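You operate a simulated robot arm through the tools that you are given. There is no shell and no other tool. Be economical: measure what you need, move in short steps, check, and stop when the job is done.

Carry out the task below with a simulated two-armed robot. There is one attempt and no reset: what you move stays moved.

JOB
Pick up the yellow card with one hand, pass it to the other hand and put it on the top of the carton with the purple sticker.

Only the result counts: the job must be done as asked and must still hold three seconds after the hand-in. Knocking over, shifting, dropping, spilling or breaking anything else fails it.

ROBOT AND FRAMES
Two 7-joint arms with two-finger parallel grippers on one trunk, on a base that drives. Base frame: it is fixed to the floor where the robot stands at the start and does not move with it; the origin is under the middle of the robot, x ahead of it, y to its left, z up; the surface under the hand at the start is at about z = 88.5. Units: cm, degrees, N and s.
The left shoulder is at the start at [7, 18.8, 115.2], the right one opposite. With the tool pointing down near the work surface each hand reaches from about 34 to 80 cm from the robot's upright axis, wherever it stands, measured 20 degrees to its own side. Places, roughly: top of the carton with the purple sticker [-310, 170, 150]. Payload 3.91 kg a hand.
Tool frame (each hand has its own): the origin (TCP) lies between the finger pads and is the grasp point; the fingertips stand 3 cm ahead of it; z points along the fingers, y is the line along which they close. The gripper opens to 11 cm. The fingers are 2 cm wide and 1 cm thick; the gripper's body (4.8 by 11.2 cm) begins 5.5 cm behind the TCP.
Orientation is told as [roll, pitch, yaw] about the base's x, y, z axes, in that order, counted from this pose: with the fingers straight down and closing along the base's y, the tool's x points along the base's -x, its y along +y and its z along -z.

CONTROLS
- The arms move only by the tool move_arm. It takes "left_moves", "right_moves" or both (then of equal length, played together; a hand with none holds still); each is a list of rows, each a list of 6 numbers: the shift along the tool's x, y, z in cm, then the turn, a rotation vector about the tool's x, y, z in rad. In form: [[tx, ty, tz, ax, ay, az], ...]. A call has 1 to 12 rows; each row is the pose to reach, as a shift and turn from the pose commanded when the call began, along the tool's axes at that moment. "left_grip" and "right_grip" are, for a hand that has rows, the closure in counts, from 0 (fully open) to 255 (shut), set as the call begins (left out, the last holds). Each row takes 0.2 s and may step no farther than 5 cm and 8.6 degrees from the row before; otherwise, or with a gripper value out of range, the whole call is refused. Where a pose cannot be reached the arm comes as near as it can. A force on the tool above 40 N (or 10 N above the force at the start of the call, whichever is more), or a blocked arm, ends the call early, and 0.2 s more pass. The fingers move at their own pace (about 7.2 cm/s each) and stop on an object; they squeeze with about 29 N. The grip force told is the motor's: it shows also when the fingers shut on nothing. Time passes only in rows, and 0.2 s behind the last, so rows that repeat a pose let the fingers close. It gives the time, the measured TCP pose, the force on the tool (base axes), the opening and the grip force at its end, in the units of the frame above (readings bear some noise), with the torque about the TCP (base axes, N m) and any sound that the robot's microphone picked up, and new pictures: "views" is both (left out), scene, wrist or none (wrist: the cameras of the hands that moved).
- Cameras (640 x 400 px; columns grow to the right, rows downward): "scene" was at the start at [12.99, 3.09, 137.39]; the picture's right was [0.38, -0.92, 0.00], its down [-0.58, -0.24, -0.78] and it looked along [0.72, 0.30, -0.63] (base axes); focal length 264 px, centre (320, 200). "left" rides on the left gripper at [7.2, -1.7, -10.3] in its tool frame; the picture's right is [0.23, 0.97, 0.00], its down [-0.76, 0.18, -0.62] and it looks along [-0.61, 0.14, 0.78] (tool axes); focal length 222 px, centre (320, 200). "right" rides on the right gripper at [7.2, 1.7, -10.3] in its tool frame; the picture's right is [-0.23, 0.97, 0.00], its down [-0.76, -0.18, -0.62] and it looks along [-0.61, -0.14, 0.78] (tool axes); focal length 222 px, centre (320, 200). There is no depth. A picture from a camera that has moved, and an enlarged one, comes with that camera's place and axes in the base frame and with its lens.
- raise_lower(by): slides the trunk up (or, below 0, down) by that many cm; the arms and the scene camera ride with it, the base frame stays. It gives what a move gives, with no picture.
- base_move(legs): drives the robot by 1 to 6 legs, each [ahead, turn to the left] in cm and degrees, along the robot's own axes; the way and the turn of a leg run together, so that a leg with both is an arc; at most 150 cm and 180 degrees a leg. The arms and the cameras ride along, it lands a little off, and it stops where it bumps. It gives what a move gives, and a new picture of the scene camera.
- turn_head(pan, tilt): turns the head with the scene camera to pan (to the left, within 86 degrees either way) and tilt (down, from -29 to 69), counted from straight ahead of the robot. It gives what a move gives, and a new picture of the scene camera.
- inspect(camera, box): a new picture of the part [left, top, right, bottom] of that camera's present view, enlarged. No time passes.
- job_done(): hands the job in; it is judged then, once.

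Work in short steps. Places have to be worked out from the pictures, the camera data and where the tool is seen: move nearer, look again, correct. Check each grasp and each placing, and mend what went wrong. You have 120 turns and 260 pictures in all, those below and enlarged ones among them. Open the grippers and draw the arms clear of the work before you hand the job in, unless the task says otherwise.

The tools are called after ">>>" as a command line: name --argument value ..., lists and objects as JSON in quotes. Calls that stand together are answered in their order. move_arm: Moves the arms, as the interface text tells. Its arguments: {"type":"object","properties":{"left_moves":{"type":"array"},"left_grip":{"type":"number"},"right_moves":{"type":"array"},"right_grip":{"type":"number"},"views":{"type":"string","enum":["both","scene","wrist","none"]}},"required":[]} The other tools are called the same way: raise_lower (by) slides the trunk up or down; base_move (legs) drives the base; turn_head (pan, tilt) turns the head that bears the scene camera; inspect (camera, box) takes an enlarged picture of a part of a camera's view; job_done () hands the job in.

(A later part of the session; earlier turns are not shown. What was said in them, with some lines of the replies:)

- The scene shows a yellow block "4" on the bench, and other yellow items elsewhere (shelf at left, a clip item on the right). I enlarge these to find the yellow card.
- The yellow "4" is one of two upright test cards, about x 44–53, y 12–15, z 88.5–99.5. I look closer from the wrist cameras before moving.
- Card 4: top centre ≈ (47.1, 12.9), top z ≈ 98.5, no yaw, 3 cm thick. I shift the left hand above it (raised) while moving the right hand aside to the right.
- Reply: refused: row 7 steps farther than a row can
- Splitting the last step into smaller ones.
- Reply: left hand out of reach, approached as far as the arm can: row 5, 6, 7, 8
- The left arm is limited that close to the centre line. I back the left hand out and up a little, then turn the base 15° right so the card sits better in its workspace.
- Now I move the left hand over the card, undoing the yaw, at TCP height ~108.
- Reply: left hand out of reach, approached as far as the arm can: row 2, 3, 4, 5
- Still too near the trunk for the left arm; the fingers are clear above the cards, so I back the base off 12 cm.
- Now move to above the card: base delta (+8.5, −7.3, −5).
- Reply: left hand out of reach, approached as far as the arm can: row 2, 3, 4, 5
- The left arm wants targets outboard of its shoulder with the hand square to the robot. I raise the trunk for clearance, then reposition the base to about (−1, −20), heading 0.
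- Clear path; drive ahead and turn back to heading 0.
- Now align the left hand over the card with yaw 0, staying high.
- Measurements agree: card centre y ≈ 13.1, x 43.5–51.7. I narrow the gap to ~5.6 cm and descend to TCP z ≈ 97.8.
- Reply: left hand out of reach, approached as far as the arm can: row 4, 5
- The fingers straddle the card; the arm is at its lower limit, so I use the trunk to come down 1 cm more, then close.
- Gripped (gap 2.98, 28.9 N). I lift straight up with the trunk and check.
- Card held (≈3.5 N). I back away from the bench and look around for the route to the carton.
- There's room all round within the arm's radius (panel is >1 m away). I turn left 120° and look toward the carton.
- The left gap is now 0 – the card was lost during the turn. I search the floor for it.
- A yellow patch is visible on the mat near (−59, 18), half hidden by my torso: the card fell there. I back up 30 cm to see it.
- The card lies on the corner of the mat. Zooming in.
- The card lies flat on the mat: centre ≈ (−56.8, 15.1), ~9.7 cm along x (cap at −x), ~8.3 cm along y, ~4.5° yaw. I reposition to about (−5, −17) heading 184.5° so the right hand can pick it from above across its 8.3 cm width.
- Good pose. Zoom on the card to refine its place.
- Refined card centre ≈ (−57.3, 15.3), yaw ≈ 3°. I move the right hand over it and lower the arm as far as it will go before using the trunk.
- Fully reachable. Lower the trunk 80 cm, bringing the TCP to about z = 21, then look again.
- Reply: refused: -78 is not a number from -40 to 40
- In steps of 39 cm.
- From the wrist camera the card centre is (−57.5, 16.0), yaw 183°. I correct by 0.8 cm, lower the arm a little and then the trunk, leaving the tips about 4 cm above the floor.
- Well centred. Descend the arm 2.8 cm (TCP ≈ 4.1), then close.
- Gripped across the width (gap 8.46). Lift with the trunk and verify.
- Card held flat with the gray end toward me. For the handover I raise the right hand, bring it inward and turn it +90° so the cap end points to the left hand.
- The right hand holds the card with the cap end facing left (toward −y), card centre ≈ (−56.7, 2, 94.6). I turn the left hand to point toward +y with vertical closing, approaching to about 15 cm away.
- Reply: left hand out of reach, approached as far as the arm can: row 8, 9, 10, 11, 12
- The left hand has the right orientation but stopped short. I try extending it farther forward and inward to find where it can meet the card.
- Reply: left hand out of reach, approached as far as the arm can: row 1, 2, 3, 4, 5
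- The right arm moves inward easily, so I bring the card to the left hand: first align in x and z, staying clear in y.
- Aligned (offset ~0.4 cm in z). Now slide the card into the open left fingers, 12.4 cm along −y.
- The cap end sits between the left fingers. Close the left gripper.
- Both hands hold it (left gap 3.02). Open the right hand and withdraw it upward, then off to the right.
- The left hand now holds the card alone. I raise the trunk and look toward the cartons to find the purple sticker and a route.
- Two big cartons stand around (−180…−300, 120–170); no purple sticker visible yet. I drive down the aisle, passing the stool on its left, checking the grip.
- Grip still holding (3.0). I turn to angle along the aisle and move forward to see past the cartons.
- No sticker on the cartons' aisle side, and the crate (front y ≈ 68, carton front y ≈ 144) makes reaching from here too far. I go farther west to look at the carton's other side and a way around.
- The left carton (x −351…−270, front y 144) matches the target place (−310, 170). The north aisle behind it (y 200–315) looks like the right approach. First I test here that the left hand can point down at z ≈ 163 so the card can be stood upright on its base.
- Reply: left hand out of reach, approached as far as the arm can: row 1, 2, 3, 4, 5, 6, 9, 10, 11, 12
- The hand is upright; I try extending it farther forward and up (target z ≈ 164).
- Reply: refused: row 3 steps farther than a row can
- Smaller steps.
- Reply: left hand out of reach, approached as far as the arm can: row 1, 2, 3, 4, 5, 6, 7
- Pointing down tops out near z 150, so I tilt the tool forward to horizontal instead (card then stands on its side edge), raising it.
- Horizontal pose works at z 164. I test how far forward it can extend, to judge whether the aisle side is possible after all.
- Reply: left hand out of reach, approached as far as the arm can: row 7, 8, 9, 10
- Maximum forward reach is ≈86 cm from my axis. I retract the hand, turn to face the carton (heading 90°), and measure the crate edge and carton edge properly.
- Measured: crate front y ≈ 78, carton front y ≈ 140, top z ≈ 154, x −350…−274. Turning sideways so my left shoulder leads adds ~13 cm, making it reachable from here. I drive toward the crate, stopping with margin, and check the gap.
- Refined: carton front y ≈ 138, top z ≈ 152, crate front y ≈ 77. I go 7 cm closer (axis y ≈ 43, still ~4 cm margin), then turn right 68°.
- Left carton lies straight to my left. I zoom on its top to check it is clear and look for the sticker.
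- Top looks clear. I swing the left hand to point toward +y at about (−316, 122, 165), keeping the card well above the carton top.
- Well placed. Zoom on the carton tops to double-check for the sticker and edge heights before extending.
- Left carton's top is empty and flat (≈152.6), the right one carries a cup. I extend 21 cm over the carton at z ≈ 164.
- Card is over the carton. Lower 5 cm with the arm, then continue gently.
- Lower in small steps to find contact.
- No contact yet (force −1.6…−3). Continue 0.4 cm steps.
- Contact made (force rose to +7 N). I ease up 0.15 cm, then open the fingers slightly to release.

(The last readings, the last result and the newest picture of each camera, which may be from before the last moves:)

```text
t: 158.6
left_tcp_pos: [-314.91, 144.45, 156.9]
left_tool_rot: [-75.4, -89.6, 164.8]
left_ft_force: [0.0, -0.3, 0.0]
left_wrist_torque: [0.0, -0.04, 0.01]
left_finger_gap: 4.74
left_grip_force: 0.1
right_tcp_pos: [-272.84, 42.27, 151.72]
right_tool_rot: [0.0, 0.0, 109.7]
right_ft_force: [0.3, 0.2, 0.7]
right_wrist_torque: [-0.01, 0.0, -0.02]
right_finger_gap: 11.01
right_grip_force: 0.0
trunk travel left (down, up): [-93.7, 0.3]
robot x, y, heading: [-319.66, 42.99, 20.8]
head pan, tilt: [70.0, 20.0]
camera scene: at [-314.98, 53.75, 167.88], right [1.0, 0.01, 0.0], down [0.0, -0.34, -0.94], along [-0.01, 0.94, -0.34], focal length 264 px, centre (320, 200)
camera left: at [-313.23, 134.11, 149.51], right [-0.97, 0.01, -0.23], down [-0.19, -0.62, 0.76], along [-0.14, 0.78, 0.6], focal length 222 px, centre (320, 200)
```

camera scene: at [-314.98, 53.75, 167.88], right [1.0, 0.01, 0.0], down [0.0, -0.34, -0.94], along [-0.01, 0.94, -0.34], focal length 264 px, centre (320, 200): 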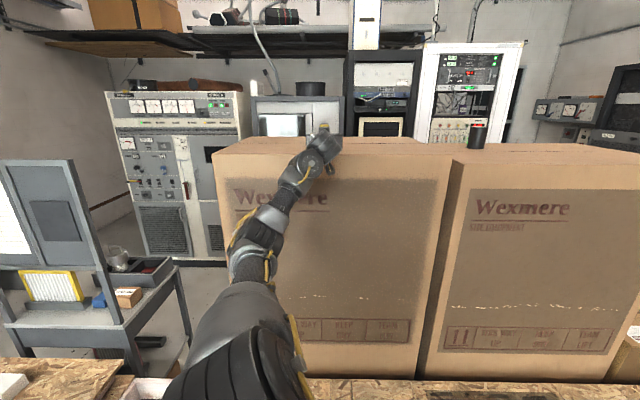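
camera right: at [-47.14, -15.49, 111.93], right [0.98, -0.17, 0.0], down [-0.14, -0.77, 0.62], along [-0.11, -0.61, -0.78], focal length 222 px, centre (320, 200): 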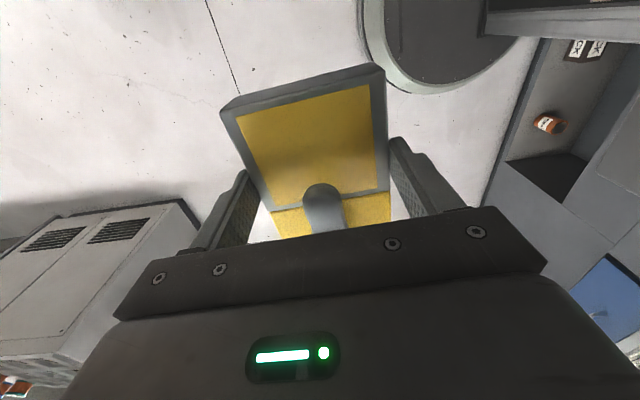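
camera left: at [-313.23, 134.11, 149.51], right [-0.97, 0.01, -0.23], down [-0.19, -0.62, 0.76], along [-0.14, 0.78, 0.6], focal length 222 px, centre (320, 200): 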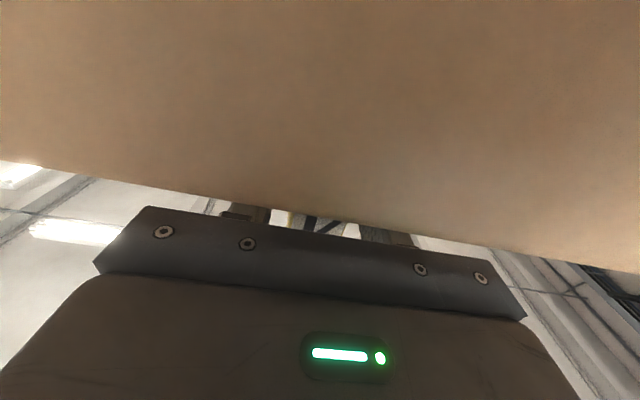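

Released; the force is zero and the card stands between the fingers. Withdraw straight back.

>>> move_arm --left_moves '[[0, 0, -2, 0, 0, 0], [0, 0, -5, 0, 0, 0], [0, 0, -9, 0, 0, 0], [0, 0, -13, 0, 0, 0], [0, 0, -17, 0, 0, 0]]' --left_grip 100

>>> inspect --camera "scene" --box '[250, 90, 410, 190]'

```text
t: 159.8
left_tcp_pos: [-315.19, 127.45, 156.73]
left_tool_rot: [-78.6, -89.6, 168.0]
left_ft_force: [0.0, -0.3, -0.1]
left_wrist_torque: [-0.01, -0.03, -0.04]
left_finger_gap: 6.68
left_grip_force: 0.0
right_tcp_pos: [-272.88, 42.01, 151.57]
right_tool_rot: [0.0, 0.0, 109.7]
right_ft_force: [0.1, -0.1, 0.0]
right_wrist_torque: [0.02, -0.02, 0.01]
right_finger_gap: 10.99
right_grip_force: 0.0
trunk travel left (down, up): [-93.7, 0.3]
robot x, y, heading: [-319.59, 42.57, 20.7]
head pan, tilt: [70.0, 20.0]
camera scene: at [-315.05, 53.59, 167.9], right [1.0, 0.01, 0.0], down [0.01, -0.34, -0.94], along [-0.01, 0.94, -0.34], focal length 264 px, centre (320, 200)
camera left: at [-313.56, 116.95, 149.43], right [-0.97, 0.01, -0.23], down [-0.19, -0.62, 0.76], along [-0.14, 0.78, 0.6], focal length 222 px, centre (320, 200)
```

scene: 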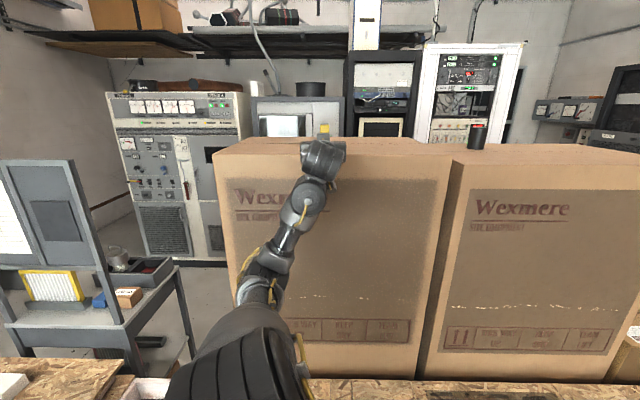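
left: 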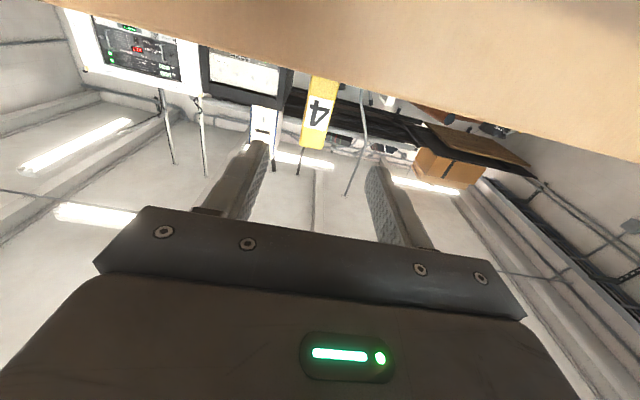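

```text
4.00 times, centred on (330, 140) of scene
camera zoom: at [-315.05, 53.59, 167.9], right [1.0, 0.01, 0.0], down [0.01, -0.34, -0.94], along [-0.01, 0.94, -0.34], focal length 1057 px, centre (280, 440)
```

zoom: 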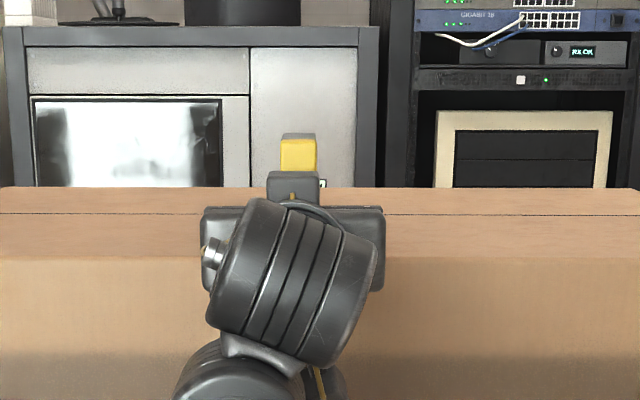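

The card stands on the carton. Retract the hand further and view it unobstructed.

>>> move_arm --left_moves '[[0, 0, -4.5, 0, 0, 0], [0, 0, -9, 0, 0, 0], [0, 0, -13.5, 0, 0, 0], [0, 4, -15, 0, 0, 0], [0, 8, -16, 0, 0, 0], [0, 12, -16, 0, 0, 0]]' --views "scene"

>>> inspect --camera "scene" --box '[250, 90, 410, 190]'

```text
t: 160.7
left_tcp_pos: [-316.25, 113.77, 155.96]
left_tool_rot: [99.5, -89.4, -8.9]
left_ft_force: [60.3, 32.3, 9.9]
left_wrist_torque: [1.25, -5.16, 7.87]
left_finger_gap: 6.7
left_grip_force: 0.1
right_tcp_pos: [-272.54, 42.33, 151.63]
right_tool_rot: [0.2, 0.1, 109.9]
right_ft_force: [1.0, -0.5, 0.7]
right_wrist_torque: [-0.03, 0.05, 0.0]
right_finger_gap: 11.0
right_grip_force: 0.1
trunk travel left (down, up): [-93.7, 0.3]
robot x, y, heading: [-319.51, 43.03, 20.8]
head pan, tilt: [70.0, 20.0]
stopped in row 4 (left hand): the force on the tool passed its limit at 221 N (the readings are from after the stop); the commanded pose is now the measured one
camera scene: at [-314.67, 53.85, 167.87], right [1.0, 0.02, 0.0], down [0.0, -0.34, -0.94], along [-0.02, 0.94, -0.34], focal length 264 px, centre (320, 200)
```

scene: 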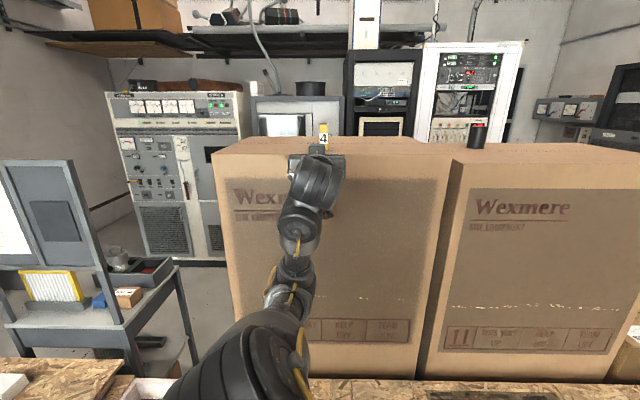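

```text
4.00 times, centred on (330, 140) of scene
camera zoom: at [-314.67, 53.85, 167.87], right [1.0, 0.02, 0.0], down [0.0, -0.34, -0.94], along [-0.02, 0.94, -0.34], focal length 1057 px, centre (280, 440)
```

zoom: 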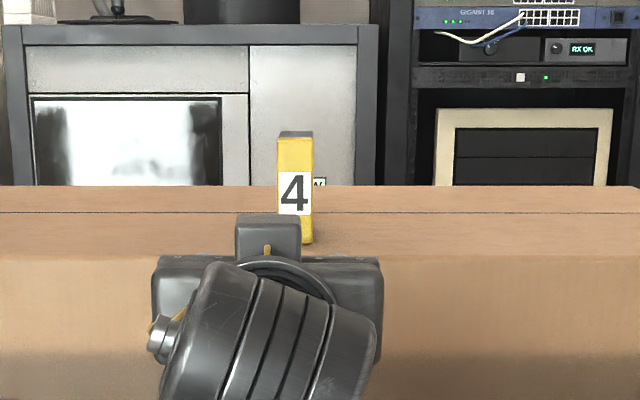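

The card stands fine, but the retracting hand met resistance (probably my own folded arm). I back out of that gently: slightly +x and up.

>>> move_arm --left_moves '[[0, -0.7, 0.7, 0, 0, 0], [-0.5, -1.5, 1.5, 0, 0, 0], [-1.5, -2.5, 2, 0, 0, 0], [-3, -3.5, 2, 0, 0, 0]]' --views "both"

```text
t: 161.7
left_tcp_pos: [-312.84, 115.65, 159.05]
left_tool_rot: [85.1, -88.9, 5.5]
left_ft_force: [0.4, -0.1, 1.3]
left_wrist_torque: [0.02, -0.02, 0.04]
left_finger_gap: 6.7
left_grip_force: 0.0
right_tcp_pos: [-272.92, 42.29, 151.73]
right_tool_rot: [0.0, 0.0, 109.8]
right_ft_force: [-0.3, -0.1, 0.4]
right_wrist_torque: [0.0, 0.02, -0.03]
right_finger_gap: 11.03
right_grip_force: 0.0
trunk travel left (down, up): [-93.7, 0.3]
robot x, y, heading: [-319.55, 42.71, 20.9]
head pan, tilt: [70.0, 20.0]
camera scene: at [-315.02, 53.7, 167.89], right [1.0, 0.02, 0.0], down [0.01, -0.34, -0.94], along [-0.01, 0.94, -0.34], focal length 264 px, centre (320, 200)
camera left: at [-311.25, 105.33, 151.53], right [-0.98, -0.01, -0.21], down [-0.16, -0.62, 0.77], along [-0.14, 0.78, 0.61], focal length 222 px, centre (320, 200)
```

scene: 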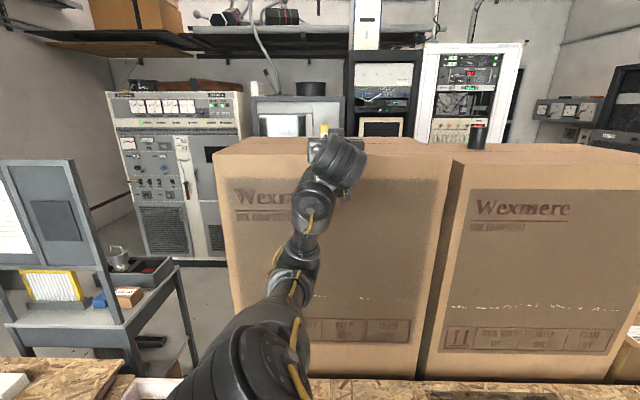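
left: 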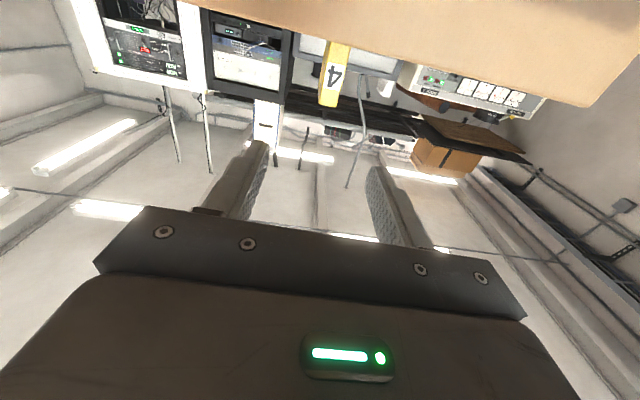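

Force is back to zero and the hand is clear of card and carton. To confirm the sticker, I back away along the aisle to see the carton's west side and the card.

>>> base_move --legs '[[-100, 0]]'

>>> turn_head --pan 35 --tilt 10

>>> inspect --camera "scene" --box '[160, 80, 480, 280]'

```text
t: 166.8
left_tcp_pos: [-403.89, 81.21, 158.78]
left_tool_rot: [83.6, -88.8, 6.3]
left_ft_force: [0.1, 0.3, 0.1]
left_wrist_torque: [-0.03, 0.0, 0.0]
left_finger_gap: 6.68
left_grip_force: 0.1
right_tcp_pos: [-364.68, 7.26, 151.64]
right_tool_rot: [0.1, 0.1, 109.2]
right_ft_force: [-0.3, -0.3, -0.3]
right_wrist_torque: [0.0, 0.01, 0.0]
right_finger_gap: 10.97
right_grip_force: 0.0
trunk travel left (down, up): [-93.7, 0.3]
robot x, y, heading: [-411.57, 8.14, 20.5]
head pan, tilt: [70.0, 20.0]
camera scene: at [-406.71, 19.22, 167.87], right [1.0, 0.01, 0.0], down [0.0, -0.34, -0.94], along [-0.01, 0.94, -0.34], focal length 264 px, centre (320, 200)
```

scene: 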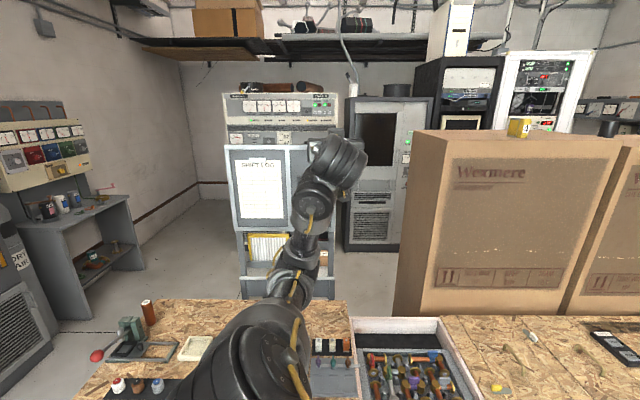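

```text
t: 167.8
left_tcp_pos: [-404.01, 81.09, 158.86]
left_tool_rot: [84.6, -88.9, 5.4]
left_ft_force: [0.4, -1.2, -0.3]
left_wrist_torque: [-0.01, 0.0, 0.03]
left_finger_gap: 6.66
left_grip_force: 0.1
right_tcp_pos: [-364.93, 7.33, 151.61]
right_tool_rot: [0.1, 0.0, 109.2]
right_ft_force: [-1.2, -1.1, -0.5]
right_wrist_torque: [0.01, -0.01, 0.0]
right_finger_gap: 11.01
right_grip_force: 0.1
trunk travel left (down, up): [-93.7, 0.3]
robot x, y, heading: [-411.33, 8.3, 20.5]
head pan, tilt: [35.0, 10.0]
camera scene: at [-401.54, 17.5, 169.51], right [0.82, -0.57, 0.0], down [-0.1, -0.14, -0.98], along [0.56, 0.81, -0.17], focal length 264 px, centre (320, 200)
```

scene: 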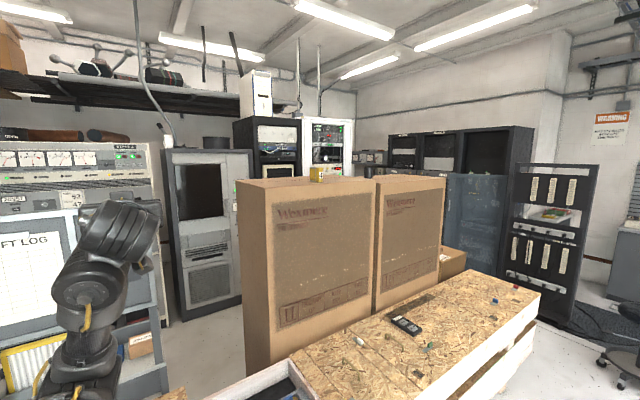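

```text
2.00 times, centred on (320, 180) of scene
camera zoom: at [-401.54, 17.5, 169.51], right [0.82, -0.57, 0.0], down [-0.1, -0.14, -0.98], along [0.56, 0.81, -0.17], focal length 528 px, centre (320, 240)
```

zoom: 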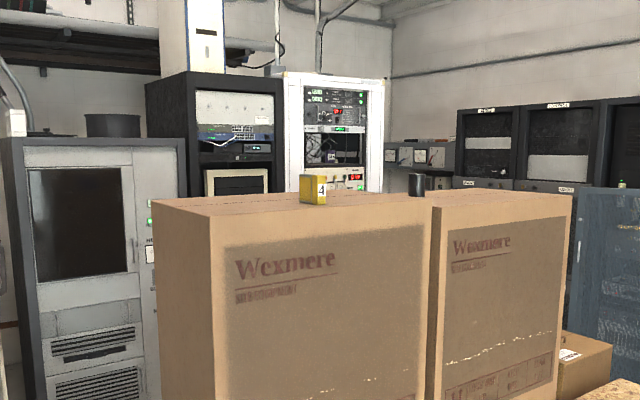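

The card stands on top of the left carton (x −350…−274), the one at the place named in the job; everything else is undisturbed. I open the left gripper fully and hand in.

>>> move_arm --left_moves '[[0, 0, 0, 0, 0, 0], [0, 0, 0, 0, 0, 0]]' --left_grip 0 --views "none"

>>> inspect --camera "scene" --box '[280, 150, 380, 210]'

```text
t: 168.4
left_tcp_pos: [-403.97, 81.2, 158.74]
left_tool_rot: [84.5, -88.9, 5.5]
left_ft_force: [-0.1, 0.1, -0.5]
left_wrist_torque: [-0.01, -0.02, 0.03]
left_finger_gap: 11.01
left_grip_force: 0.0
right_tcp_pos: [-364.76, 7.26, 151.54]
right_tool_rot: [0.0, 0.0, 109.2]
right_ft_force: [-0.5, -0.6, -0.3]
right_wrist_torque: [0.01, -0.01, -0.03]
right_finger_gap: 11.0
right_grip_force: 0.1
trunk travel left (down, up): [-93.7, 0.3]
robot x, y, heading: [-411.8, 8.25, 20.0]
head pan, tilt: [35.0, 10.0]
```

```text
6.40 times, centred on (330, 180) of scene
camera zoom: at [-401.52, 17.49, 169.51], right [0.82, -0.57, 0.0], down [-0.1, -0.14, -0.98], along [0.56, 0.81, -0.17], focal length 1690 px, centre (256, 328)
```

zoom: 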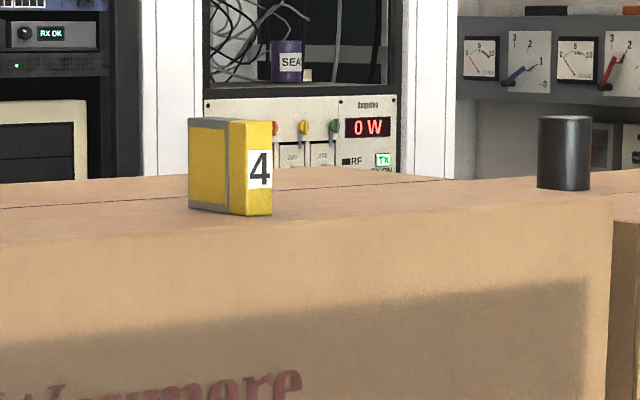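

The card is upright and stable on the carton and both arms are clear, so I hand in.

>>> job_done

```text
The job is handed in.
```

The yellow card (number 4) is standing on top of the left carton, passed from the right hand to the left hand and placed with the left. I never saw the purple sticker itself. I chose that carton because it is the one at the position given in the job, and the faces I could see on both large cartons had no sticker.

- **Dropped card:** I first picked the card up with the left hand, and it fell to the floor mat while the base was turning. I picked it up again with the right hand and did the handover from there. I saw no damage to the card.
- **Left hand contact:** After releasing the card, the left hand hit something as it pulled back, probably its own arm, and the force peaked at 221 N. The card stayed upright and I saw nothing else move.
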